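You operate a simulated robot arm through the tools that you are given. There is no shell and no other tool. Be economical: measure what you need, move in short steps, check, and stop when the job is done.

You run a simulated two-armed robot. Do the job below in one go: nothing can be reset, and whatever is moved stays where it is left.

TASK
Hold the steel jug on the left half of the narrow table steady with one hand and put the small brown bottle in it with the other.

Only the result counts: the job must be done as asked and must still hold three seconds after the hand-in. Knocking over, shifting, dropping, spilling or breaking anything else fails it.

THE ROBOT
Two 7-joint arms with two-finger parallel grippers on one trunk, on a base that drives. Base frame: it is fixed to the floor where the robot stands at the start and does not move with it; the origin is under the middle of the robot, x ahead of it, y to its left, z up. Lengths are in mm, angles in degrees, forces in N, time in s.
The left shoulder is at the start at [78, 101, 923], the right one opposite. With the tool pointing down near the work surface each hand reaches from about 100 to 320 mm from the robot's upright axis, wherever it stands, measured 20 degrees to its own side. Places, roughly: steel jug [-3000, -1000, 750]. Payload 2.4 kg a hand.
The TCP of each hand is the grasp point between the finger pads, 24 mm short of the fingertips. In the tool frame z runs along the fingers and y along their closing line. The gripper opens to 68 mm. The fingers are 17 mm wide and 10 mm thick; the gripper's body (40 by 70 mm) begins 41 mm behind the TCP.
Orientation is that of the tool frame in the base frame, as a unit quaternion [w, x, y, z]. With the fingers straight down and closing along the base's y, the tool's x points along the base's -x, its y along +y and its z along -z.

THE INTERFACE
- The arms move only by the tool move_arm. It takes "left_moves", "right_moves" or both (then of equal length, played together; a hand with none holds still); each is text: rows parted by semicolons, each of 7 numbers parted by spaces: the turn, a rotation vector about the tool's x, y, z in units of 8 degrees (1.0 is 8 degrees), then the shift along the tool's x, y, z in units of 30 mm (1.0 is 30 mm), then the gripper command, from -1 (fully open) to 1 (shut), values between in proportion. In form: wx wy wz dx dy dz claw; .... A call has 1 to 10 rows; each row shifts and turns the commanded pose from where the row before left it, along the tool's axes as they then stand. A call with a number of a shift or a turn outside -1 to 1 is refused whole. A row lasts 0.2 s, in which the tool goes at most 50 mm and 8.6 degrees; a call with a longer step from one row to the next is refused whole, and so is a gripper value outside its range. Where a pose cannot be reached the arm comes as near as it can. A force on the tool above 40 N (or 10 N above the force at the start of the call, whichever is more), or a blocked arm, ends the call early, and 0.2 s more pass. The fingers move at their own pace (about 72 mm/s each) and stop on an object; they squeeze with about 30 N. The grip force told is the motor's: it shows also when the fingers shut on nothing. Time passes only in rows, and 0.2 s behind the last, so rows that do not move let the fingers close. The reply holds the time, the measured pose of the TCP, the force on the tool along the base axes, the opening and the grip force, in the units named above and with some noise, with the torque about the TCP (base axes, N m) and any sound that the robot's microphone picked up, and new pictures: "pictures" is both (left out), scene, wrist or none (wrist: the cameras of the hands that moved).
- Cameras (640 x 400 px; columns grow to the right, rows downward): "scene" is now at [142.6, -9.8, 1037.1]; the picture's right is [-0.17, -0.99, 0.00], its down [-0.92, 0.15, -0.36] and it looks along [0.36, -0.06, -0.93] (base axes); focal length 285 px, centre (320, 200). "left" rides on the left gripper at [84, -11, -75] in its tool frame; the picture's right is [0.13, 0.99, 0.00], its down [-0.60, 0.08, -0.79] and it looks along [-0.79, 0.10, 0.61] (tool axes); focal length 251 px, centre (320, 200). "right" rides on the right gripper at [84, 11, -75] in its tool frame; the picture's right is [-0.13, 0.99, 0.00], its down [-0.60, -0.08, -0.79] and it looks along [-0.79, -0.10, 0.61] (tool axes); focal length 251 px, centre (320, 200). There is no depth. A picture from a camera that has moved, and an enlarged one, comes with that camera's place and axes in the base frame and with its lens.
- slide_trunk(by): slides the trunk up (or, below 0, down) by that many mm; the arms and the scene camera ride with it, the base frame stays. It gives what a move gives, with no picture.
- roll_base(legs): drives the robot by 1 to 6 legs, each [ahead, left, turn to the left] in mm, mm and degrees, along the robot's own axes; the way and the turn of a leg run together, so that a leg with both is an arc; at most 1500 mm and 180 degrees a leg. The arms and the cameras ride along, it lands a little off, and it stops where it bumps. It gives what a move gives, and a new picture of the scene camera.
- turn_head(pan, tilt): turns the head with the scene camera to pan (to the left, within 86 degrees either way) and tilt (down, from -29 to 69), counted from straight ahead of the robot. It gives what a move gives, and a new picture of the scene camera.
- close_up(camera, box): a new picture of the part [left, top, right, bottom] of that camera's present view, enlarged. The clock stands still meanwhile.
- finish_job(): hands the job in; it is judged then, once.

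Go step by step. Nothing tells you exact positions but the pictures and the camera data: compare them with the known pose of the tool, close in by small moves and look again before you grip or let go. The budget is 120 turns and 260 pictures, counting those below and the enlarged ones. Unless the task says otherwise, let go and move clear before handing in, and close with one line.

The tools are called after "Request:" as name(argument=value, ...) on one line, values as JSON. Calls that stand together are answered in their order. move_arm: Moves the arms, as the interface text tells. Its arguments: {"type":"object","properties":{"left_moves":{"type":"string"},"right_moves":{"type":"string"},"pictures":{"type":"string","enum":["both","scene","wrist","none"]}},"required":[]} The other tools are called the same way: slide_trunk (by) slides the trunk up or down; roll_base (legs) drives the base; turn_head (pan, tilt) turns the head that bears the scene camera; close_up (camera, box) takes an enlarged picture of a part of a camera's view; finish_job () hands the job in.

At the start:

```text
time: 0.0
left_eef_pos: [264.9, 78.1, 584.0]
left_orientation: [0.0, 0.0, 1.0, 0.001]
left_wrist_force: [-0.1, 0.7, 0.5]
left_wrist_torque: [-0.04, 0.0, 0.02]
left_finger_gap: 67.8
left_finger_force: 0.2
right_eef_pos: [273.2, -178.5, 574.1]
right_orientation: [0.0, -0.001, 1.0, 0.0]
right_wrist_force: [0.0, -1.0, -0.1]
right_wrist_torque: [0.01, 0.0, -0.01]
right_finger_gap: 68.1
right_finger_force: 0.1
trunk travel left (down, up): [-140.0, 709.0]
robot x, y, heading: [0.8, 0.9, -0.1]
head pan, tilt: [-9.5, 68.8]
```

scene: 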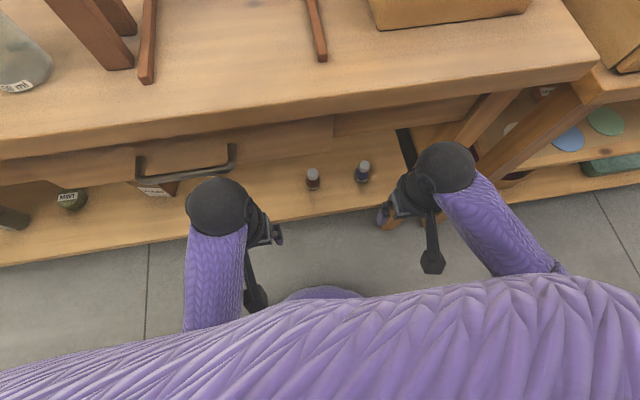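
right: 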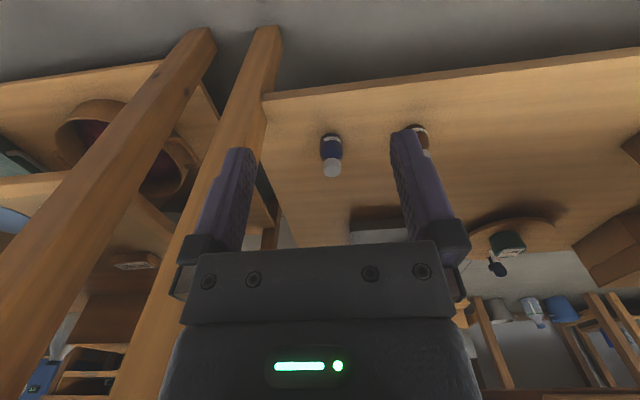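
left: 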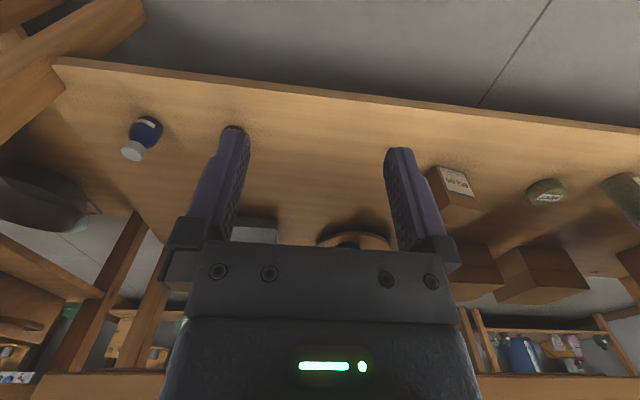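

I see a bench in front with a lower shelf that carries a small brown and a small blue bottle; the jug is behind me. I first take a closer look at the bottles.

Request:
close_up(camera="scene", box=[260, 130, 420, 230])

Request:
close_up(camera="right", box=[260, 80, 500, 230])

Request:
close_up(camera="left", box=[80, 80, 320, 230])

```text
4.00 times, centred on (340, 180) of scene
camera zoom: at [142.6, -9.8, 1037.1], right [-0.17, -0.99, 0.0], down [-0.92, 0.15, -0.36], along [0.36, -0.06, -0.93], focal length 1138 px, centre (240, 280)
```

zoom: 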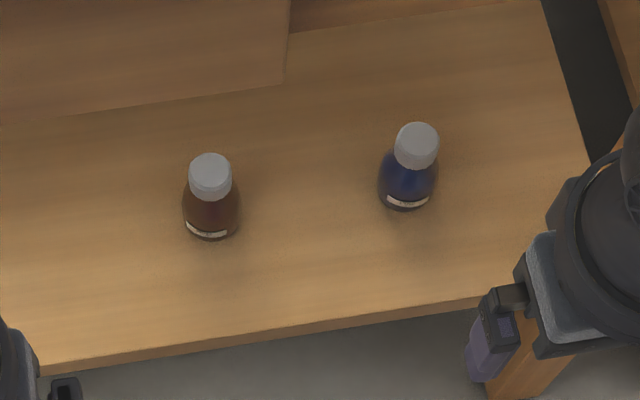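

```text
2.67 times, centred on (380, 155) of right
camera zoom: at [190.5, -166.3, 649.1], right [0.13, 0.99, 0.0], down [0.6, -0.08, 0.79], along [0.79, -0.1, -0.61], focal length 670 px, centre (160, 320)
```

zoom: 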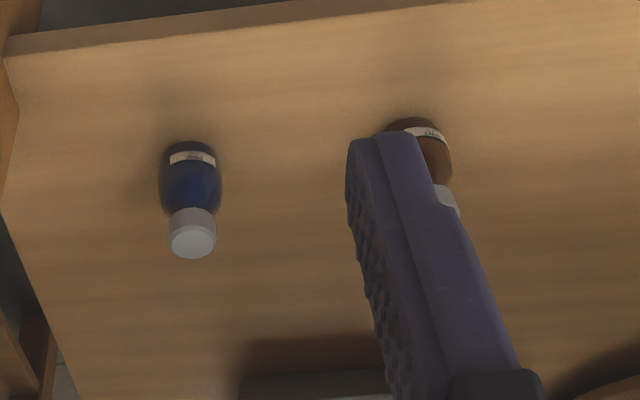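

```text
2.67 times, centred on (200, 155) of left
camera zoom: at [181.1, 68.3, 659.2], right [-0.13, 0.99, 0.0], down [0.6, 0.08, 0.79], along [0.79, 0.1, -0.61], focal length 670 px, centre (640, 320)
```

zoom: 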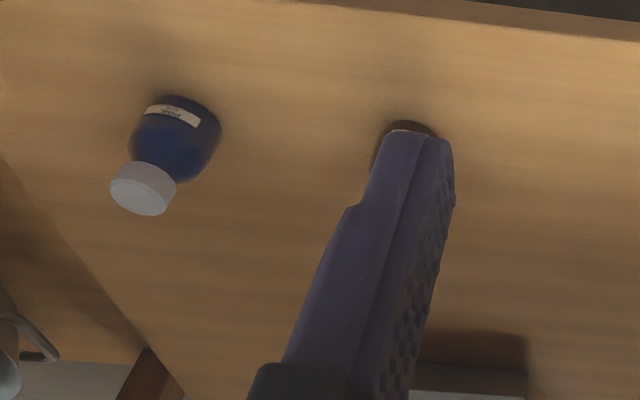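

The brown bottle is at about [483, -46], standing on a shelf at z≈300 with its cap top at about 367, some 95 mm in from the shelf's edge. I look around before planning.

Request:
turn_head(pan=0, tilt=35)

Request:
turn_head(pan=-86, tilt=25)

Request:
turn_head(pan=86, tilt=25)

```text
time: 1.0
left_eef_pos: [264.0, 78.7, 585.0]
left_orientation: [-0.001, 0.0, 1.0, 0.0]
left_wrist_force: [0.8, -0.6, -0.4]
left_wrist_torque: [0.0, 0.04, 0.0]
left_finger_gap: 67.9
left_finger_force: 0.0
right_eef_pos: [273.5, -179.4, 574.2]
right_orientation: [0.0, 0.001, 1.0, 0.0]
right_wrist_force: [-0.2, 0.6, 0.2]
right_wrist_torque: [0.01, -0.03, -0.03]
right_finger_gap: 67.9
right_finger_force: 0.2
trunk travel left (down, up): [-140.0, 709.0]
robot x, y, heading: [-1.7, -2.0, 0.4]
head pan, tilt: [0.0, 35.0]
camera scene: at [175.5, -0.6, 1080.7], right [0.0, -1.0, 0.0], down [-0.57, 0.0, -0.82], along [0.82, 0.0, -0.57], focal length 285 px, centre (320, 200)
```

scene: 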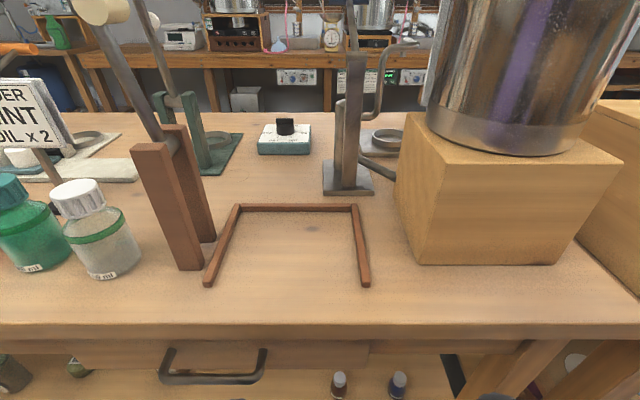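

```text
time: 2.6
left_eef_pos: [264.3, 79.6, 585.2]
left_orientation: [0.0, 0.0, 1.0, -0.001]
left_wrist_force: [-0.2, -0.7, 1.0]
left_wrist_torque: [-0.01, -0.01, -0.01]
left_finger_gap: 68.0
left_finger_force: 0.3
right_eef_pos: [272.5, -178.5, 573.8]
right_orientation: [-0.001, 0.0, 1.0, 0.001]
right_wrist_force: [0.1, 0.0, 0.0]
right_wrist_torque: [-0.03, -0.02, 0.03]
right_finger_gap: 68.0
right_finger_force: 0.0
trunk travel left (down, up): [-140.0, 709.0]
robot x, y, heading: [2.4, -1.8, -0.1]
head pan, tilt: [-85.9, 25.0]
camera scene: at [94.0, -92.5, 1096.5], right [-1.0, -0.07, 0.0], down [-0.03, 0.42, -0.91], along [0.06, -0.9, -0.42], focal length 285 px, centre (320, 200)
```

scene: 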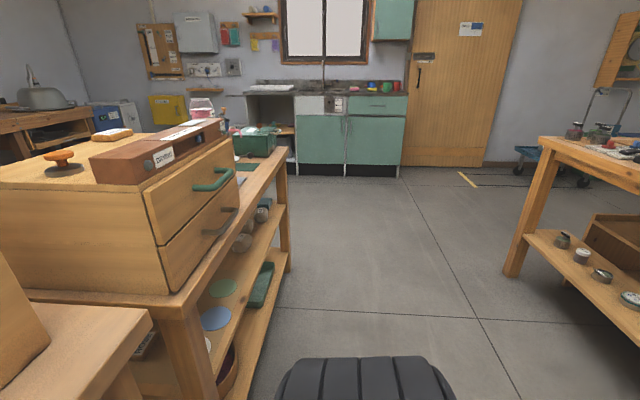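

```text
time: 5.2
left_eef_pos: [265.3, 78.5, 585.1]
left_orientation: [0.0, 0.0, 1.0, 0.001]
left_wrist_force: [-0.7, 0.1, 1.1]
left_wrist_torque: [-0.03, -0.01, 0.03]
left_finger_gap: 68.1
left_finger_force: 0.0
right_eef_pos: [273.4, -177.7, 574.3]
right_orientation: [0.0, 0.0, 1.0, 0.0]
right_wrist_force: [-0.4, -0.9, 0.2]
right_wrist_torque: [0.0, -0.01, -0.01]
right_finger_gap: 68.2
right_finger_force: 0.0
trunk travel left (down, up): [-140.0, 709.0]
robot x, y, heading: [5.0, 0.7, -0.0]
head pan, tilt: [85.9, 25.0]
camera scene: at [94.0, 91.3, 1096.5], right [1.0, -0.07, 0.0], down [-0.03, -0.42, -0.91], along [0.06, 0.9, -0.42], focal length 285 px, centre (320, 200)
```

scene: 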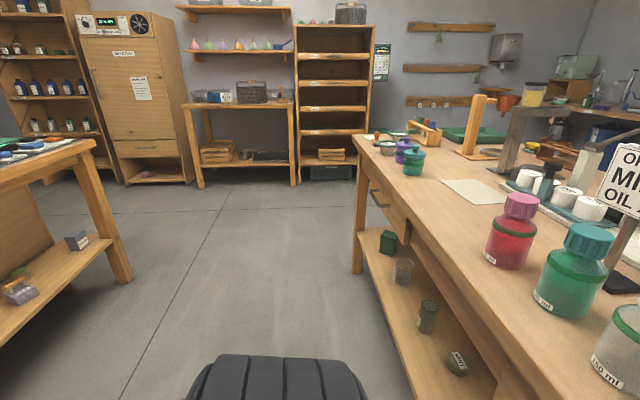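

The bench top's front edge is at x≈357, z≈784 and the bottle stands about 125 mm beneath it, so I'll reach in with a tilted right hand. I lower the trunk and pitch the right hand forward.

Request:
slide_trunk(by=-138)

Request:
turn_head(pan=-10, tilt=60)

Request:
move_arm(right_moves="0 -1 0 0 0 0 -1; 0 -1 0 0 0 0 -1; 0 -1 0 0 0 0 -1; 0 -1 0 0 0 0 -1; 0 -1 0 0 0 0 -1; 0 -0.625 0 0 0 0 -1")

```text
time: 6.8
left_eef_pos: [265.4, 81.9, 464.3]
left_orientation: [0.009, 0.0, 1.0, 0.004]
left_wrist_force: [0.3, 0.4, 0.4]
left_wrist_torque: [0.0, -0.01, 0.01]
left_finger_gap: 68.0
left_finger_force: 0.0
right_eef_pos: [276.5, -177.5, 455.1]
right_orientation: [0.01, 0.0, 1.0, 0.0]
right_wrist_force: [0.1, 0.2, 0.9]
right_wrist_torque: [0.02, -0.04, -0.01]
right_finger_gap: 67.7
right_finger_force: 0.0
trunk travel left (down, up): [-2.0, 847.0]
robot x, y, heading: [0.4, -1.8, 0.0]
head pan, tilt: [85.9, 25.0]
```

```text
time: 8.6
left_eef_pos: [264.3, 80.4, 464.7]
left_orientation: [0.006, 0.002, 1.0, 0.003]
left_wrist_force: [-0.1, -0.4, -0.4]
left_wrist_torque: [0.02, 0.01, -0.01]
left_finger_gap: 67.9
left_finger_force: 0.1
right_eef_pos: [274.2, -179.1, 455.0]
right_orientation: [0.008, 0.0, 1.0, 0.0]
right_wrist_force: [-0.6, 0.2, 0.2]
right_wrist_torque: [0.0, 0.0, 0.02]
right_finger_gap: 68.2
right_finger_force: 0.0
trunk travel left (down, up): [-2.0, 847.0]
robot x, y, heading: [2.0, 0.0, 0.1]
head pan, tilt: [-10.0, 60.0]
camera scene: at [196.1, -12.1, 918.5], right [-0.17, -0.98, 0.0], down [-0.85, 0.15, -0.5], along [0.49, -0.09, -0.87], focal length 285 px, centre (320, 200)
```

scene: 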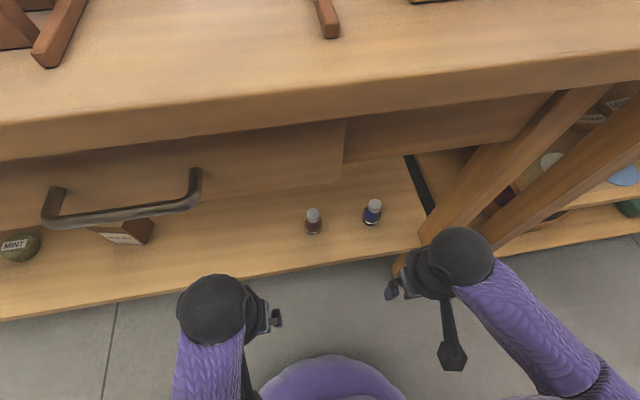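

```text
time: 10.0
left_eef_pos: [263.9, 80.3, 462.0]
left_orientation: [0.005, 0.001, 1.0, 0.003]
left_wrist_force: [-0.1, -0.6, 0.2]
left_wrist_torque: [0.0, 0.01, 0.02]
left_finger_gap: 67.9
left_finger_force: 0.0
right_eef_pos: [275.0, -177.6, 455.2]
right_orientation: [0.392, 0.0, 0.92, -0.001]
right_wrist_force: [0.5, 0.0, 0.8]
right_wrist_torque: [0.0, -0.01, 0.01]
right_finger_gap: 68.1
right_finger_force: 0.1
trunk travel left (down, up): [-2.0, 847.0]
robot x, y, heading: [2.1, -2.6, -0.2]
head pan, tilt: [-10.0, 60.0]
camera scene: at [196.0, -12.1, 918.4], right [-0.17, -0.98, 0.0], down [-0.85, 0.15, -0.5], along [0.49, -0.09, -0.87], focal length 285 px, centre (320, 200)
camera right: at [164.3, -166.5, 445.4], right [0.09, 0.99, 0.09], down [-0.15, -0.08, 0.99], along [0.98, -0.1, 0.14], focal length 251 px, centre (320, 200)
```

scene: 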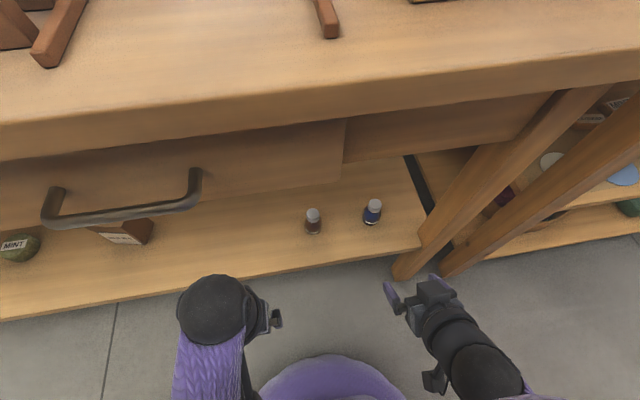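
right: 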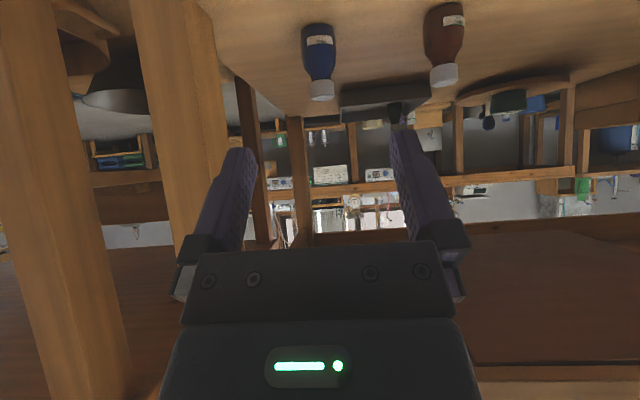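

Bottle re-measured at about [480, -45] with its cap top at z≈360. I bring the right hand to a pre-grasp about 120 mm back along the tilted tool axis.

Request:
move_arm(right_moves="0 0 0 -0.424 0.884 0.693 -1; 0 0 0 -0.424 0.884 0.693 -1; 0 0 0 -0.424 0.884 0.693 -1; 0 0 0 -0.424 0.884 0.693 -1; 0 0 0 -0.424 0.884 0.693 -1; 0 0 0 0 0 0 -1")

```text
time: 11.2
left_eef_pos: [257.4, 82.0, 474.2]
left_orientation: [0.017, 0.001, 1.0, 0.002]
left_wrist_force: [-0.6, 0.2, 0.4]
left_wrist_torque: [0.0, -0.03, 0.0]
left_finger_gap: 68.1
left_finger_force: 0.0
right_eef_pos: [353.8, -103.3, 427.4]
right_orientation: [0.391, -0.05, 0.916, -0.07]
right_wrist_force: [-0.5, -0.3, 0.6]
right_wrist_torque: [-0.02, -0.01, -0.02]
right_finger_gap: 67.9
right_finger_force: 0.0
trunk travel left (down, up): [-2.0, 847.0]
robot x, y, heading: [-3.9, 2.4, -0.1]
head pan, tilt: [-10.0, 60.0]
stopped in row 6 (right hand): the arm was blocked; the commanded pose is now the measured one
camera scene: at [179.5, -9.1, 927.3], right [-0.17, -0.98, 0.0], down [-0.84, 0.15, -0.52], along [0.51, -0.09, -0.86], focal length 285 px, centre (320, 200)
camera right: at [242.9, -97.5, 416.8], right [0.05, 1.0, -0.07], down [-0.16, 0.08, 0.98], along [0.99, -0.04, 0.16], focal length 251 px, centre (320, 200)
```

scene: 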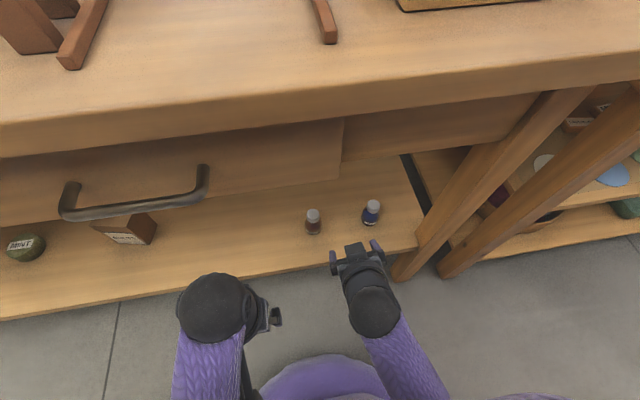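
right: 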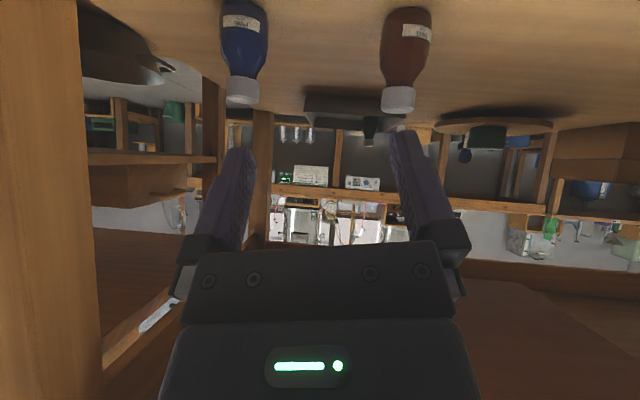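

The right arm was blocked and the whole body leans back slightly, probably an elbow pressing on the base. I raise the trunk a bit to see whether the lean goes away.

Request:
slide_trunk(by=50)

Request:
turn_head(pan=-60, tilt=65)

```text
time: 12.2
left_eef_pos: [261.9, 87.3, 490.3]
left_orientation: [-0.006, 0.003, 1.0, 0.014]
left_wrist_force: [-0.3, 0.0, 0.3]
left_wrist_torque: [0.01, 0.02, 0.03]
left_finger_gap: 68.0
left_finger_force: 0.0
right_eef_pos: [359.6, -116.0, 436.8]
right_orientation: [0.368, -0.061, 0.924, -0.082]
right_wrist_force: [0.4, -0.2, -0.1]
right_wrist_torque: [-0.02, -0.03, 0.01]
right_finger_gap: 67.9
right_finger_force: 0.0
trunk travel left (down, up): [-52.0, 797.0]
robot x, y, heading: [-1.5, -3.9, -0.2]
head pan, tilt: [-10.0, 60.0]
```

```text
time: 13.3
left_eef_pos: [262.8, 86.9, 494.3]
left_orientation: [-0.004, 0.003, 1.0, 0.015]
left_wrist_force: [0.7, 0.4, -0.6]
left_wrist_torque: [-0.01, -0.01, -0.01]
left_finger_gap: 68.1
left_finger_force: 0.2
right_eef_pos: [356.9, -115.2, 439.2]
right_orientation: [0.367, -0.061, 0.925, -0.082]
right_wrist_force: [-0.7, 0.2, 0.6]
right_wrist_torque: [0.0, 0.03, 0.01]
right_finger_gap: 68.1
right_finger_force: 0.0
trunk travel left (down, up): [-52.0, 797.0]
robot x, y, heading: [1.3, -1.8, 0.1]
head pan, tilt: [-60.0, 65.0]
camera scene: at [147.3, -53.1, 949.7], right [-0.87, -0.5, 0.0], down [-0.45, 0.78, -0.42], along [0.21, -0.37, -0.91], focal length 285 px, centre (320, 200)
```

scene: 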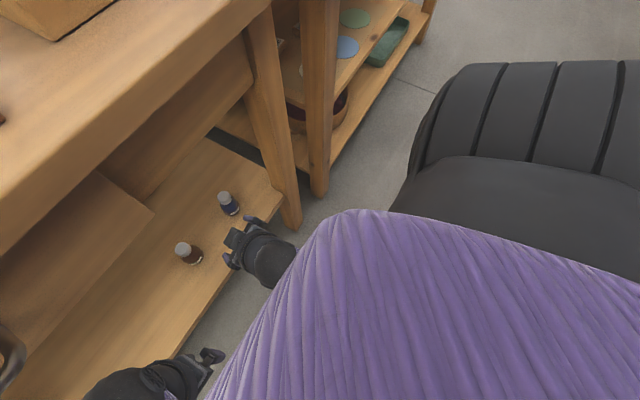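

The arm seems near its limit there. I'll bring the left hand back toward me so that I can drive closer.

Request:
move_arm(left_moves="0 0 0 0.9 0 0 -1; 0 0 0 0.9 0 0 -1; 0 0 0 0.9 0 0 -1; 0 0 0 0.9 0 0 -1", pictures="none")

Request:
turn_head(pan=0, tilt=68)

```text
time: 14.2
left_eef_pos: [247.5, 94.0, 517.9]
left_orientation: [0.098, -0.003, 0.995, 0.022]
left_wrist_force: [-0.8, -0.3, 0.8]
left_wrist_torque: [-0.02, -0.04, 0.0]
left_finger_gap: 67.9
left_finger_force: 0.1
right_eef_pos: [356.3, -116.0, 437.8]
right_orientation: [0.366, -0.063, 0.925, -0.084]
right_wrist_force: [0.1, 0.9, -1.0]
right_wrist_torque: [0.03, -0.01, 0.03]
right_finger_gap: 68.1
right_finger_force: 0.0
trunk travel left (down, up): [-52.0, 797.0]
robot x, y, heading: [-3.4, 1.4, 0.3]
head pan, tilt: [-60.0, 65.0]
stopped in row 4 (left hand): the arm was blocked; the commanded pose is now the measured one
```

```text
time: 15.5
left_eef_pos: [247.8, 94.4, 518.6]
left_orientation: [0.099, -0.004, 0.995, 0.021]
left_wrist_force: [-0.5, -0.6, 0.9]
left_wrist_torque: [-0.01, 0.02, -0.02]
left_finger_gap: 68.1
left_finger_force: 0.0
right_eef_pos: [355.7, -116.0, 437.7]
right_orientation: [0.367, -0.064, 0.924, -0.083]
right_wrist_force: [0.6, 1.1, 0.6]
right_wrist_torque: [-0.01, -0.01, 0.01]
right_finger_gap: 68.0
right_finger_force: 0.0
trunk travel left (down, up): [-52.0, 797.0]
robot x, y, heading: [-2.1, -0.8, 0.0]
head pan, tilt: [0.0, 68.0]
camera scene: at [173.8, -0.6, 946.6], right [0.0, -1.0, 0.0], down [-0.93, 0.0, -0.37], along [0.37, 0.0, -0.93], focal length 285 px, centre (320, 200)
```

scene: 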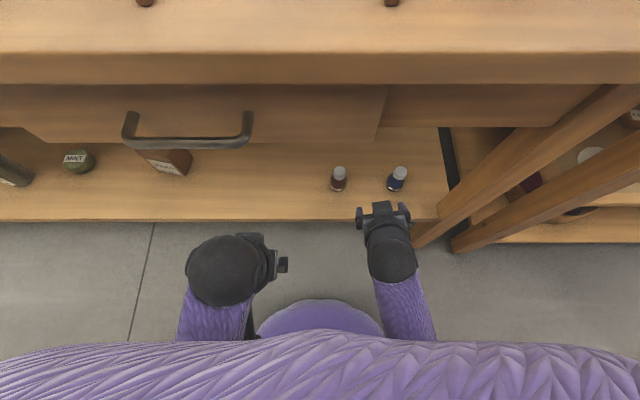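

Both forearms are hitting my own body when they come inward. I drive left so that the bottle lies on the right arm's own side, and ahead a little.

Request:
roll_base(legs=[[0, 130, 0], [50, 0, 0]])

```text
time: 17.3
left_eef_pos: [297.2, 221.8, 518.5]
left_orientation: [0.1, -0.004, 0.995, 0.021]
left_wrist_force: [0.5, -0.7, -1.1]
left_wrist_torque: [0.02, 0.01, 0.01]
left_finger_gap: 67.9
left_finger_force: 0.1
right_eef_pos: [405.4, 12.6, 436.5]
right_orientation: [0.367, -0.065, 0.924, -0.081]
right_wrist_force: [0.7, 0.3, 1.0]
right_wrist_torque: [0.0, 0.0, 0.01]
right_finger_gap: 68.1
right_finger_force: 0.0
trunk travel left (down, up): [-52.0, 797.0]
robot x, y, heading: [47.8, 126.1, 0.2]
head pan, tilt: [0.0, 68.0]
camera scene: at [223.6, 126.8, 946.6], right [0.0, -1.0, 0.0], down [-0.93, 0.0, -0.37], along [0.37, 0.0, -0.93], focal length 285 px, centre (320, 200)
```

scene: 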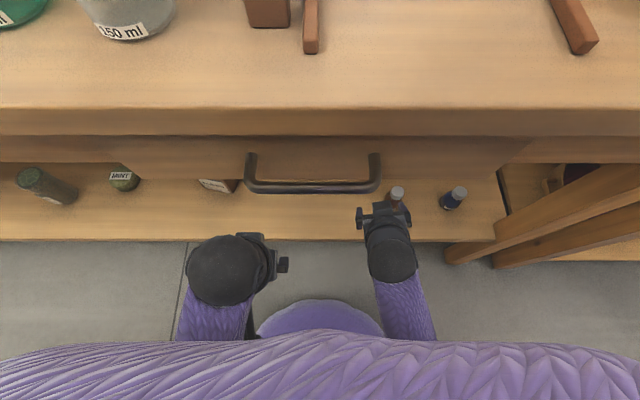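

Now I square up the right hand and move it to a point 75 mm short of the bottle along the tool axis.

Request:
move_arm(right_moves="-0.36 -0.04 0.65 0 0 0 -1; -0.36 -0.04 0.65 0 0 0 -1; 0 0 0 0.14 -0.96 0.7 -1; 0 0 0 0.14 -0.96 0.7 -1; 0 0 0 0 0 0 -1")

```text
time: 18.5
left_eef_pos: [297.3, 220.4, 518.0]
left_orientation: [0.098, -0.004, 0.995, 0.022]
left_wrist_force: [0.8, 1.0, 0.3]
left_wrist_torque: [-0.01, -0.03, -0.01]
left_finger_gap: 68.0
left_finger_force: 0.1
right_eef_pos: [427.8, -45.8, 401.6]
right_orientation: [0.373, 0.002, 0.928, -0.002]
right_wrist_force: [0.5, 0.1, -0.8]
right_wrist_torque: [0.01, -0.02, 0.02]
right_finger_gap: 67.8
right_finger_force: 0.0
trunk travel left (down, up): [-52.0, 797.0]
robot x, y, heading: [52.8, 130.0, 0.3]
head pan, tilt: [0.0, 68.0]
camera scene: at [223.6, 126.8, 946.6], right [0.0, -1.0, 0.0], down [-0.93, 0.0, -0.37], along [0.37, 0.0, -0.93], focal length 285 px, centre (320, 200)
camera right: at [317.0, -33.9, 396.9], right [0.1, 0.99, 0.09], down [-0.12, -0.08, 0.99], along [0.99, -0.11, 0.11], focal length 251 px, centre (320, 200)
```

scene: 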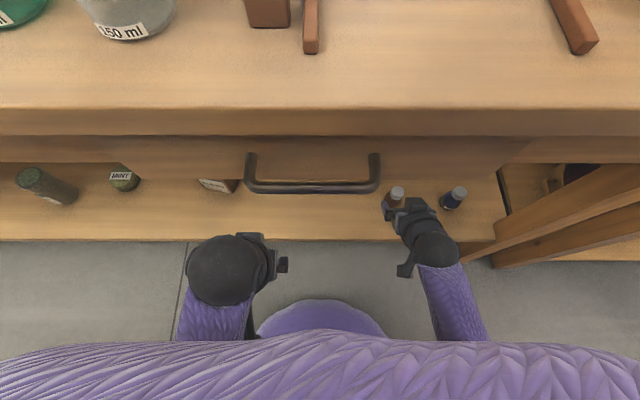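
right: 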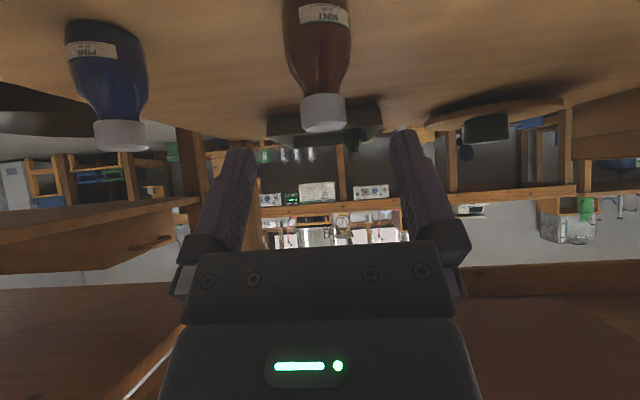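

The hand is aligned and the cap spans roughly z 354–368. I advance most of the way and look again.

Request:
move_arm(right_moves="0 0 0 -0.06 0 0.8 -1; 0 0 0 -0.06 0 0.8 -1; 0 0 0 0 0 0 -1")

Request:
close_up(camera="scene", box=[340, 160, 480, 260])

```text
time: 19.3
left_eef_pos: [297.2, 220.1, 518.4]
left_orientation: [0.098, -0.004, 0.995, 0.021]
left_wrist_force: [-0.1, 0.2, -0.3]
left_wrist_torque: [0.02, -0.01, 0.0]
left_finger_gap: 68.1
left_finger_force: 0.0
right_eef_pos: [465.8, -45.8, 369.4]
right_orientation: [0.374, 0.0, 0.927, -0.001]
right_wrist_force: [0.6, 0.7, 0.1]
right_wrist_torque: [-0.02, -0.01, -0.02]
right_finger_gap: 67.8
right_finger_force: 0.0
trunk travel left (down, up): [-52.0, 797.0]
robot x, y, heading: [55.8, 128.9, -0.2]
head pan, tilt: [0.0, 68.0]
camera scene: at [223.6, 126.7, 946.6], right [0.0, -1.0, 0.0], down [-0.93, 0.0, -0.37], along [0.37, 0.0, -0.93], focal length 285 px, centre (320, 200)
camera right: at [355.0, -34.7, 365.2], right [0.1, 0.99, 0.09], down [-0.12, -0.08, 0.99], along [0.99, -0.11, 0.11], focal length 251 px, centre (320, 200)
```

scene: 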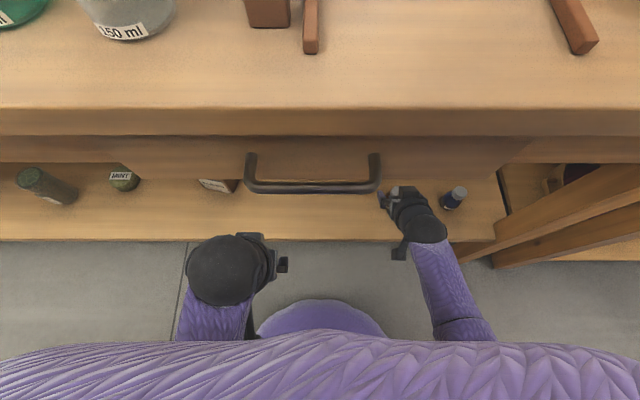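
right: 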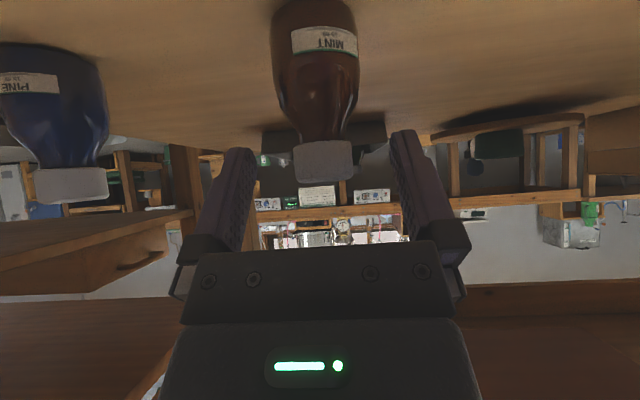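

```text
4.00 times, centred on (410, 210) of scene
camera zoom: at [223.6, 126.7, 946.6], right [0.0, -1.0, 0.0], down [-0.93, 0.0, -0.37], along [0.37, 0.0, -0.93], focal length 1138 px, centre (-40, 160)
```

zoom: 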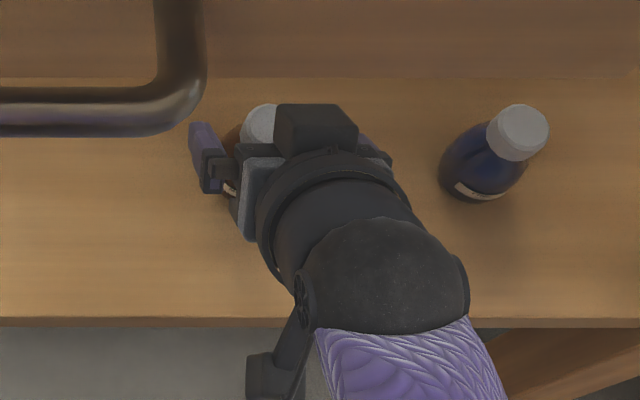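

The cap is centred between the fingers, at about x 482 and z 351–370. I advance the last 19 mm and close.

Request:
move_arm(right_moves="0 0 0 -0.12 0 0.65 -1; 0 0 0 0 0 0 -1; 0 0 0 0 0 0 0.2; 0 0 0 0 0 0 1; 0 0 0 0 0 0 1; 0 0 0 0 0 0 1", pictures="wrist")

```text
time: 20.7
left_eef_pos: [296.5, 220.8, 517.9]
left_orientation: [0.099, -0.004, 0.995, 0.022]
left_wrist_force: [0.0, 0.2, 0.3]
left_wrist_torque: [0.0, -0.02, 0.0]
left_finger_gap: 68.0
left_finger_force: 0.0
right_eef_pos: [481.9, -45.7, 358.2]
right_orientation: [0.375, 0.001, 0.927, -0.002]
right_wrist_force: [-0.5, 0.3, 0.0]
right_wrist_torque: [0.03, -0.03, 0.03]
right_finger_gap: 27.9
right_finger_force: 30.1
trunk travel left (down, up): [-52.0, 797.0]
robot x, y, heading: [47.2, 126.5, -0.2]
head pan, tilt: [0.0, 68.0]
camera right: at [370.8, -33.9, 354.3], right [0.1, 0.99, 0.09], down [-0.12, -0.08, 0.99], along [0.99, -0.11, 0.11], focal length 251 px, centre (320, 200)
```

right: 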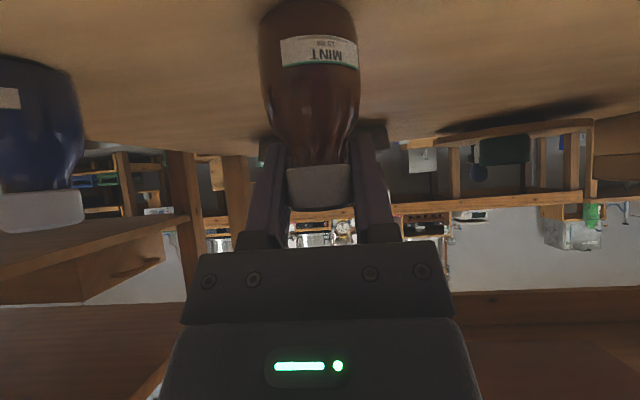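

The cap is held at a 27.9 mm opening with 30 N. I lift 30 mm straight up and check.

Request:
move_arm(right_moves="0 0 0 -0.35 0 -0.36 1; 0 0 0 -0.35 0 -0.36 1; 0 0 0 0 0 0 1")

```text
time: 21.5
left_eef_pos: [297.1, 220.1, 519.0]
left_orientation: [0.098, -0.004, 0.995, 0.021]
left_wrist_force: [0.1, -0.3, 0.3]
left_wrist_torque: [-0.05, 0.0, -0.01]
left_finger_gap: 68.0
left_finger_force: 0.0
right_eef_pos: [480.8, -45.8, 388.0]
right_orientation: [0.374, 0.0, 0.928, -0.001]
right_wrist_force: [0.4, -0.5, -0.2]
right_wrist_torque: [0.0, -0.02, 0.0]
right_finger_gap: 28.0
right_finger_force: 30.3
trunk travel left (down, up): [-52.0, 797.0]
robot x, y, heading: [46.3, 129.5, 0.1]
head pan, tilt: [0.0, 68.0]
camera scene: at [223.7, 126.7, 946.5], right [0.0, -1.0, 0.0], down [-0.93, 0.0, -0.37], along [0.37, 0.0, -0.93], focal length 285 px, centre (320, 200)
camera right: at [369.2, -33.8, 383.1], right [0.1, 0.99, 0.09], down [-0.12, -0.08, 0.99], along [0.99, -0.11, 0.11], focal length 251 px, centre (320, 200)
```

scene: 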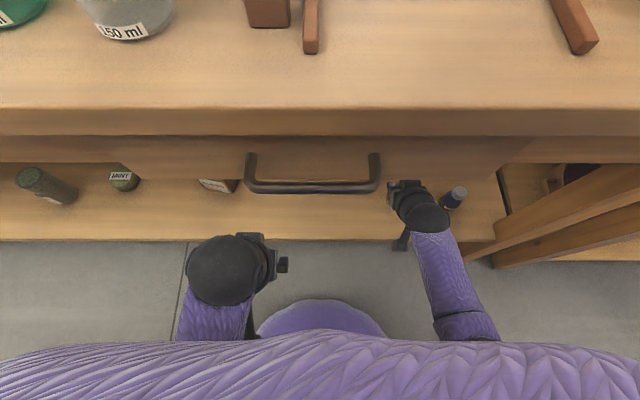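
right: 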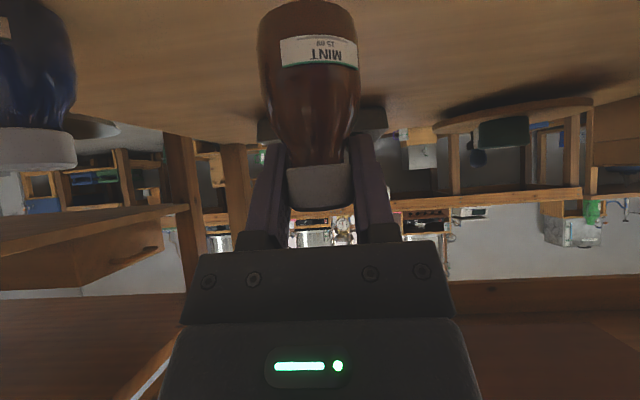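

Bottle is lifted. I back out of the bench, then look toward the aisle.

Request:
roll_base(legs=[[-340, 0, 0]])

Request:
roll_base(legs=[[0, 0, -90]])

Request:
turn_head(pan=-70, tilt=15)

Request:
turn_head(pan=-15, tilt=20)

```text
time: 23.7
left_eef_pos: [-31.7, 220.7, 519.4]
left_orientation: [0.099, -0.001, 0.995, 0.021]
left_wrist_force: [-0.8, -0.8, -0.5]
left_wrist_torque: [-0.02, 0.01, 0.0]
left_finger_gap: 68.2
left_finger_force: 0.1
right_eef_pos: [152.2, -48.1, 388.1]
right_orientation: [0.374, 0.004, 0.928, -0.003]
right_wrist_force: [1.0, 0.2, -0.8]
right_wrist_torque: [0.0, -0.01, 0.01]
right_finger_gap: 27.8
right_finger_force: 30.2
trunk travel left (down, up): [-52.0, 797.0]
robot x, y, heading: [-274.4, 127.6, -0.5]
head pan, tilt: [0.0, 68.0]
camera scene: at [-104.5, 126.2, 946.5], right [-0.01, -1.0, 0.0], down [-0.93, 0.01, -0.37], along [0.37, 0.0, -0.93], focal length 285 px, centre (320, 200)
```

scene: 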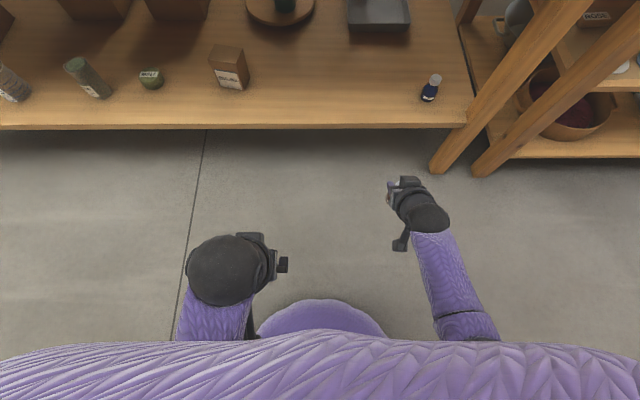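

```text
time: 28.0
left_eef_pos: [-195.3, -123.0, 518.4]
left_orientation: [0.083, 0.715, 0.691, -0.057]
left_wrist_force: [1.5, 0.0, -0.3]
left_wrist_torque: [-0.01, -0.05, 0.03]
left_finger_gap: 67.8
left_finger_force: 0.1
right_eef_pos: [-470.2, -294.4, 388.0]
right_orientation: [0.258, 0.67, 0.642, -0.27]
right_wrist_force: [-0.4, 0.1, -0.6]
right_wrist_torque: [0.0, 0.03, 0.02]
right_finger_gap: 27.8
right_finger_force: 30.4
trunk travel left (down, up): [-52.0, 797.0]
robot x, y, heading: [-276.7, 127.6, -92.3]
head pan, tilt: [0.0, 68.0]
camera scene: at [-288.0, -48.7, 946.6], right [-1.0, 0.04, 0.0], down [0.04, 0.93, -0.37], along [-0.02, -0.37, -0.93], focal length 285 px, centre (320, 200)
```

scene: 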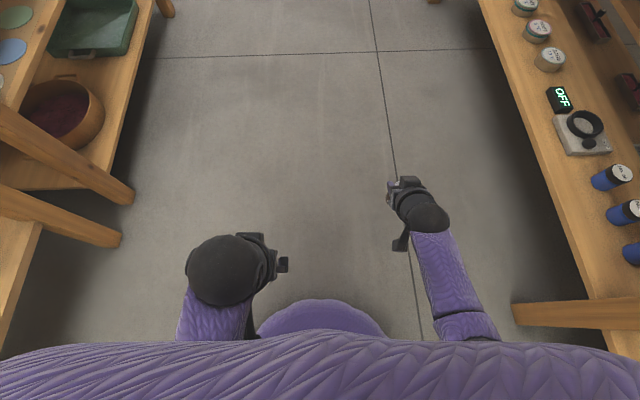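

```text
time: 29.4
left_eef_pos: [-195.9, -124.5, 518.1]
left_orientation: [0.083, 0.715, 0.691, -0.056]
left_wrist_force: [1.1, 0.4, 0.1]
left_wrist_torque: [0.01, 0.02, -0.02]
left_finger_gap: 67.9
left_finger_force: 0.1
right_eef_pos: [-470.9, -294.9, 388.3]
right_orientation: [0.257, 0.671, 0.641, -0.271]
right_wrist_force: [0.4, 0.9, -1.3]
right_wrist_torque: [-0.02, -0.02, 0.0]
right_finger_gap: 27.7
right_finger_force: 30.0
trunk travel left (down, up): [-52.0, 797.0]
robot x, y, heading: [-280.2, 128.2, -92.2]
head pan, tilt: [-70.0, 15.0]
camera scene: at [-374.7, -20.2, 1021.4], right [-0.3, 0.95, 0.0], down [0.25, 0.08, -0.97], along [-0.92, -0.29, -0.26], focal length 285 px, centre (320, 200)
```

scene: 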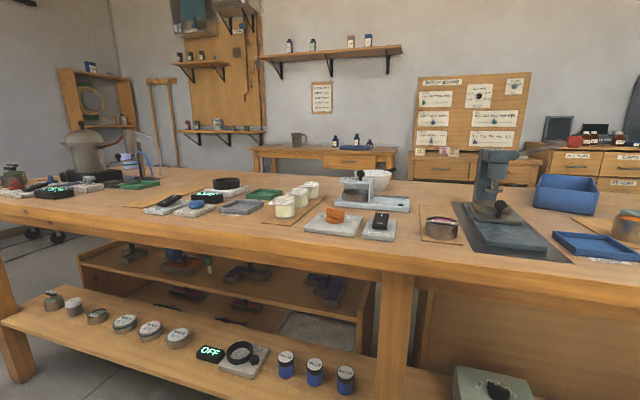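

```text
time: 30.6
left_eef_pos: [-196.7, -123.7, 518.1]
left_orientation: [0.083, 0.716, 0.691, -0.057]
left_wrist_force: [0.2, 1.3, 0.3]
left_wrist_torque: [0.0, -0.02, 0.0]
left_finger_gap: 68.1
left_finger_force: 0.1
right_eef_pos: [-469.3, -295.3, 389.3]
right_orientation: [0.258, 0.67, 0.641, -0.271]
right_wrist_force: [0.0, 0.2, -2.4]
right_wrist_torque: [0.04, 0.0, 0.03]
right_finger_gap: 27.7
right_finger_force: 29.7
trunk travel left (down, up): [-52.0, 797.0]
robot x, y, heading: [-279.4, 126.4, -92.4]
head pan, tilt: [-15.0, 20.0]
camera scene: at [-313.5, -80.8, 1013.3], right [-0.95, 0.3, 0.0], down [0.1, 0.33, -0.94], along [-0.28, -0.9, -0.34], focal length 285 px, centre (320, 200)
```

scene: 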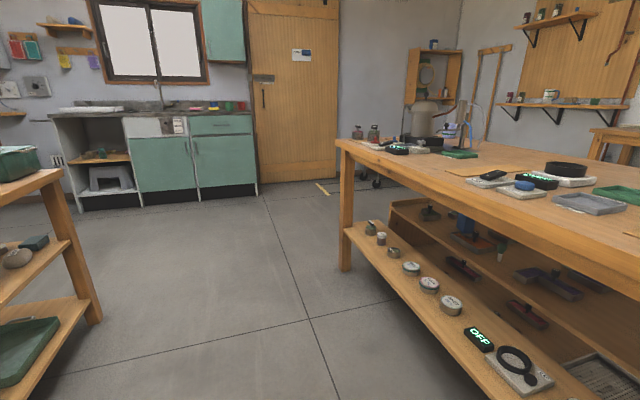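

The jug is visible on the narrow table by the far wall. I drive along the aisle, round the end of the middle bench.

Request:
roll_base(legs=[[1140, 0, 2], [1140, 0, 0]])

Request:
turn_head(pan=-80, tilt=25)

```text
time: 41.9
left_eef_pos: [-236.4, -2415.8, 517.1]
left_orientation: [0.084, 0.707, 0.7, -0.055]
left_wrist_force: [-0.1, 0.3, -0.6]
left_wrist_torque: [0.02, -0.02, 0.01]
left_finger_gap: 67.9
left_finger_force: 0.1
right_eef_pos: [-505.8, -2596.0, 388.1]
right_orientation: [0.261, 0.662, 0.649, -0.268]
right_wrist_force: [-0.2, 0.1, -0.2]
right_wrist_torque: [-0.01, 0.0, 0.0]
right_finger_gap: 28.1
right_finger_force: 30.1
trunk travel left (down, up): [-52.0, 797.0]
robot x, y, heading: [-329.9, -2167.8, -90.8]
head pan, tilt: [-15.0, 20.0]
camera scene: at [-355.0, -2376.2, 1013.3], right [-0.96, 0.27, 0.0], down [0.09, 0.33, -0.94], along [-0.26, -0.9, -0.34], focal length 285 px, centre (320, 200)
```

scene: 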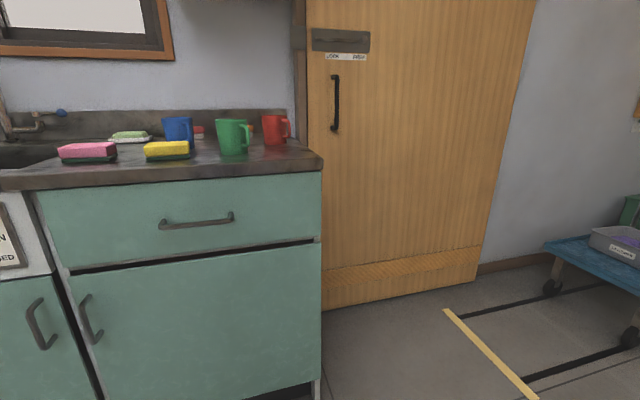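

```text
time: 43.3
left_eef_pos: [-236.7, -2416.0, 518.3]
left_orientation: [0.084, 0.706, 0.701, -0.056]
left_wrist_force: [-0.4, -0.1, -0.4]
left_wrist_torque: [-0.01, 0.02, -0.01]
left_finger_gap: 68.2
left_finger_force: 0.1
right_eef_pos: [-506.2, -2595.0, 387.2]
right_orientation: [0.261, 0.662, 0.65, -0.268]
right_wrist_force: [0.8, 0.1, -0.8]
right_wrist_torque: [0.02, 0.02, 0.01]
right_finger_gap: 27.8
right_finger_force: 30.3
trunk travel left (down, up): [-52.0, 797.0]
robot x, y, heading: [-325.6, -2170.3, -90.7]
head pan, tilt: [-80.0, 25.0]
camera scene: at [-420.5, -2301.4, 1005.3], right [-0.16, 0.99, 0.0], down [0.42, 0.07, -0.91], along [-0.89, -0.14, -0.42], focal length 285 px, centre (320, 200)
```

scene: 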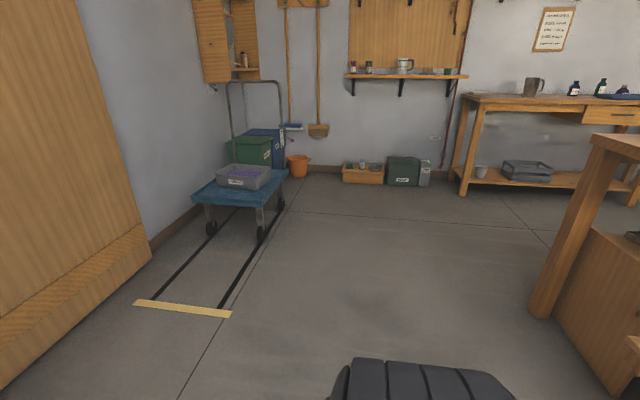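

The narrow table's front-left leg is near [-2856, -1396] with the jug on top around y≈-1050. I turn to face it and drive to the far aisle, then slide sideways toward the jug.

Request:
roll_base(legs=[[0, 0, -89.2], [925, 0, 0], [925, 0, 0]])

Request:
slide_trunk(by=400)

Request:
turn_head(pan=-50, tilt=30)

```text
time: 56.6
left_eef_pos: [-2470.0, -2238.2, 517.0]
left_orientation: [0.021, 0.995, 0.0, -0.098]
left_wrist_force: [-0.4, -0.2, 0.7]
left_wrist_torque: [0.01, 0.01, 0.0]
left_finger_gap: 67.9
left_finger_force: 0.2
right_eef_pos: [-2650.0, -1969.2, 389.0]
right_orientation: [-0.003, 0.927, -0.005, -0.374]
right_wrist_force: [1.0, -1.3, -0.8]
right_wrist_torque: [0.0, 0.02, 0.0]
right_finger_gap: 27.9
right_finger_force: 30.2
trunk travel left (down, up): [-52.0, 797.0]
robot x, y, heading: [-2218.2, -2146.8, 179.5]
head pan, tilt: [-80.0, 25.0]
camera scene: at [-2357.4, -2055.4, 1005.3], right [0.99, 0.16, 0.0], down [0.07, -0.42, -0.91], along [-0.15, 0.89, -0.42], focal length 285 px, centre (320, 200)
```

scene: 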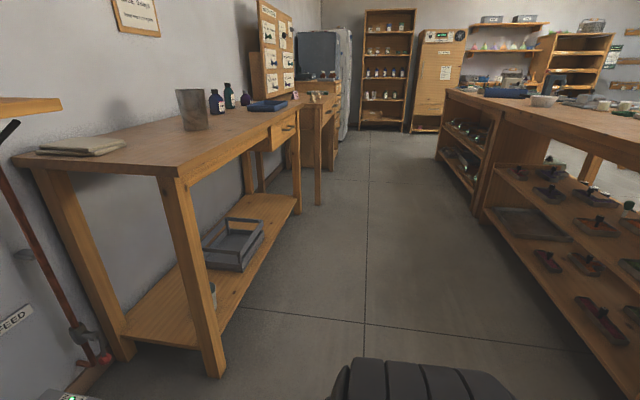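

```text
time: 60.4
left_eef_pos: [-2468.5, -2246.0, 916.4]
left_orientation: [0.032, 0.995, -0.003, -0.098]
left_wrist_force: [0.1, -0.4, 0.4]
left_wrist_torque: [0.03, 0.01, 0.0]
left_finger_gap: 68.0
left_finger_force: 0.1
right_eef_pos: [-2650.4, -1969.4, 787.1]
right_orientation: [-0.003, 0.927, -0.006, -0.374]
right_wrist_force: [-0.3, 0.0, -0.2]
right_wrist_torque: [-0.02, -0.02, -0.01]
right_finger_gap: 27.5
right_finger_force: 30.5
trunk travel left (down, up): [-452.0, 397.0]
robot x, y, heading: [-2219.8, -2150.9, 179.5]
head pan, tilt: [-80.0, 25.0]
```

```text
time: 61.4
left_eef_pos: [-2469.1, -2245.3, 917.0]
left_orientation: [0.03, 0.995, -0.002, -0.098]
left_wrist_force: [-0.6, -0.9, -0.4]
left_wrist_torque: [0.0, 0.0, 0.01]
left_finger_gap: 68.1
left_finger_force: 0.1
right_eef_pos: [-2650.8, -1968.6, 788.2]
right_orientation: [-0.003, 0.927, -0.005, -0.374]
right_wrist_force: [-0.2, 0.0, -0.5]
right_wrist_torque: [-0.02, 0.02, 0.0]
right_finger_gap: 27.8
right_finger_force: 29.9
trunk travel left (down, up): [-452.0, 397.0]
robot x, y, heading: [-2220.7, -2148.9, 179.6]
head pan, tilt: [-50.0, 30.0]
camera scene: at [-2305.5, -2077.3, 1404.9], right [0.77, 0.64, 0.0], down [0.32, -0.39, -0.87], along [-0.55, 0.67, -0.5], focal length 285 px, centre (320, 200)
```

scene: 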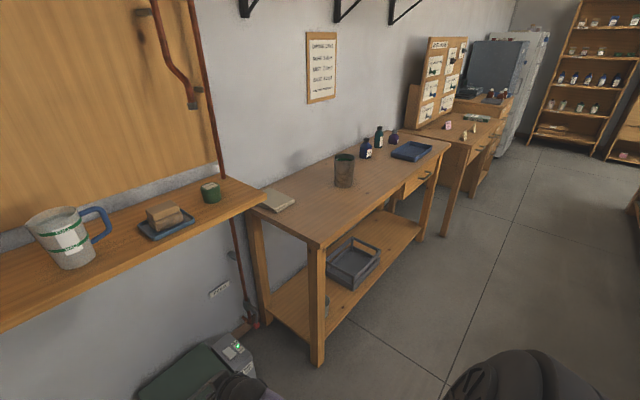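

The jug stands at about [-3000, -1045] on a top at z≈765, about 200 mm behind the front edge. I raise the trunk more, then slide sideways to face it.

Request:
slide_trunk(by=110)

Request:
roll_base(legs=[[0, -1100, 0.4]])

Request:
turn_head(pan=0, tilt=45)

```text
time: 62.8
left_eef_pos: [-2468.4, -2251.4, 1025.3]
left_orientation: [0.04, 0.994, -0.003, -0.098]
left_wrist_force: [-0.2, 0.5, 0.3]
left_wrist_torque: [-0.01, 0.01, 0.01]
left_finger_gap: 67.9
left_finger_force: 0.0
right_eef_pos: [-2649.8, -1970.1, 897.1]
right_orientation: [-0.004, 0.927, -0.005, -0.374]
right_wrist_force: [0.0, 0.8, -0.6]
right_wrist_torque: [0.0, -0.03, 0.01]
right_finger_gap: 27.6
right_finger_force: 30.4
trunk travel left (down, up): [-562.0, 287.0]
robot x, y, heading: [-2218.0, -2147.2, 179.4]
head pan, tilt: [-50.0, 30.0]
```

```text
time: 68.4
left_eef_pos: [-2460.5, -1150.2, 1025.9]
left_orientation: [0.041, 0.994, -0.002, -0.099]
left_wrist_force: [-0.6, 0.1, 0.0]
left_wrist_torque: [0.0, 0.0, -0.01]
left_finger_gap: 67.8
left_finger_force: 0.1
right_eef_pos: [-2642.1, -869.4, 897.5]
right_orientation: [-0.003, 0.928, -0.003, -0.374]
right_wrist_force: [-0.1, -0.1, -0.5]
right_wrist_torque: [-0.01, 0.02, -0.02]
right_finger_gap: 27.8
right_finger_force: 29.9
trunk travel left (down, up): [-562.0, 287.0]
robot x, y, heading: [-2214.5, -1047.4, 179.7]
head pan, tilt: [-50.0, 30.0]
camera scene: at [-2288.4, -976.4, 1515.3], right [0.77, 0.64, 0.0], down [0.32, -0.39, -0.87], along [-0.55, 0.67, -0.5], focal length 285 px, centre (320, 200)
```

scene: 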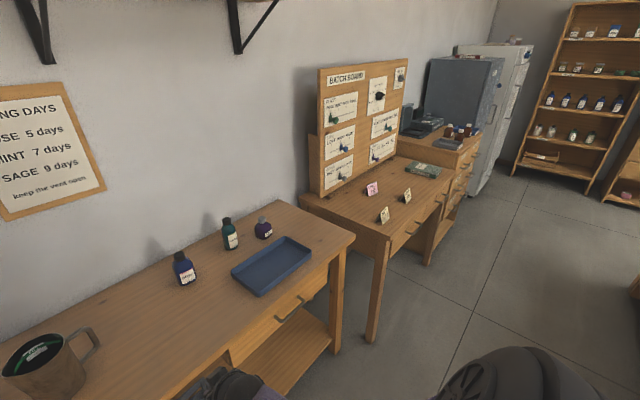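

```text
time: 69.6
left_eef_pos: [-2461.1, -1150.8, 1025.6]
left_orientation: [0.042, 0.994, -0.002, -0.098]
left_wrist_force: [-0.3, 0.4, 0.3]
left_wrist_torque: [-0.05, 0.03, 0.06]
left_finger_gap: 68.1
left_finger_force: 0.1
right_eef_pos: [-2642.6, -869.2, 897.7]
right_orientation: [-0.004, 0.928, -0.005, -0.373]
right_wrist_force: [0.2, -0.2, -1.5]
right_wrist_torque: [0.01, -0.04, 0.01]
right_finger_gap: 27.8
right_finger_force: 29.5
trunk travel left (down, up): [-562.0, 287.0]
robot x, y, heading: [-2211.0, -1043.6, 179.6]
head pan, tilt: [0.0, 45.0]
camera scene: at [-2312.0, -1045.7, 1492.7], right [0.01, 1.0, 0.0], down [0.71, 0.0, -0.71], along [-0.71, 0.0, -0.71], focal length 285 px, centre (320, 200)
```

scene: 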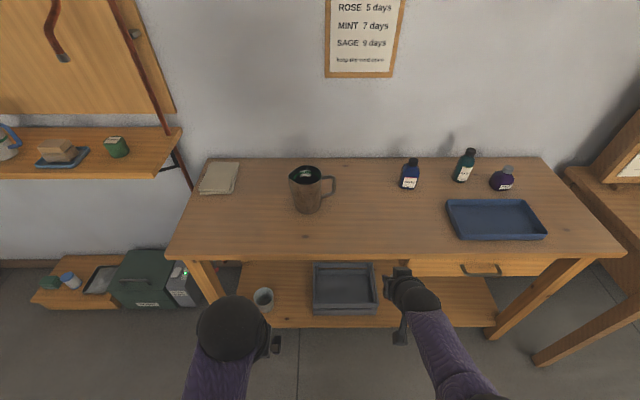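

The jug and its handle (pointing right) are in clear view. I take a closer look at it.

Request:
close_up(camera="scene", box=[260, 140, 356, 230])

Request:
close_up(camera="right", box=[0, 0, 640, 400])

```text
4.44 times, centred on (308, 185) of scene
camera zoom: at [-2312.0, -1045.7, 1492.7], right [0.01, 1.0, 0.0], down [0.71, 0.0, -0.71], along [-0.71, 0.0, -0.71], focal length 1265 px, centre (373, 267)
```

zoom: 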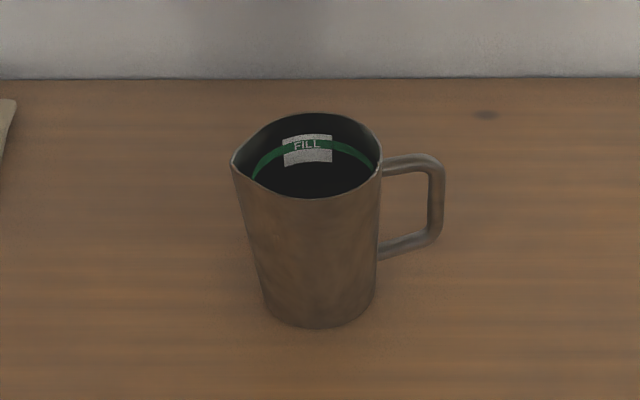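

```text
1.00 times, centred on (320, 200) of right (not enlarged: the box is as wide or as high as the picture)
camera zoom: at [-2528.2, -880.9, 893.0], right [-0.1, -0.99, 0.09], down [0.12, 0.07, 0.99], along [-0.99, 0.11, 0.11], focal length 251 px, centre (320, 200)
```

zoom: 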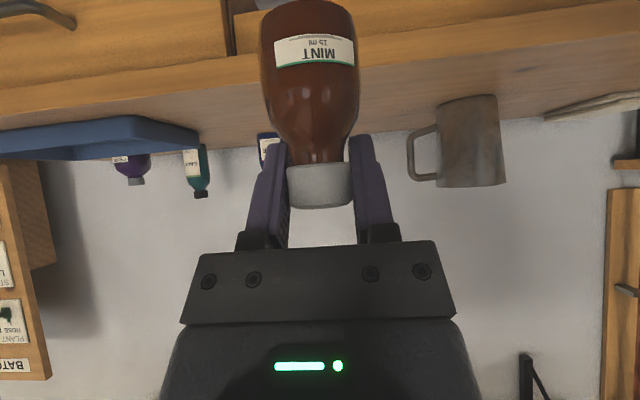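

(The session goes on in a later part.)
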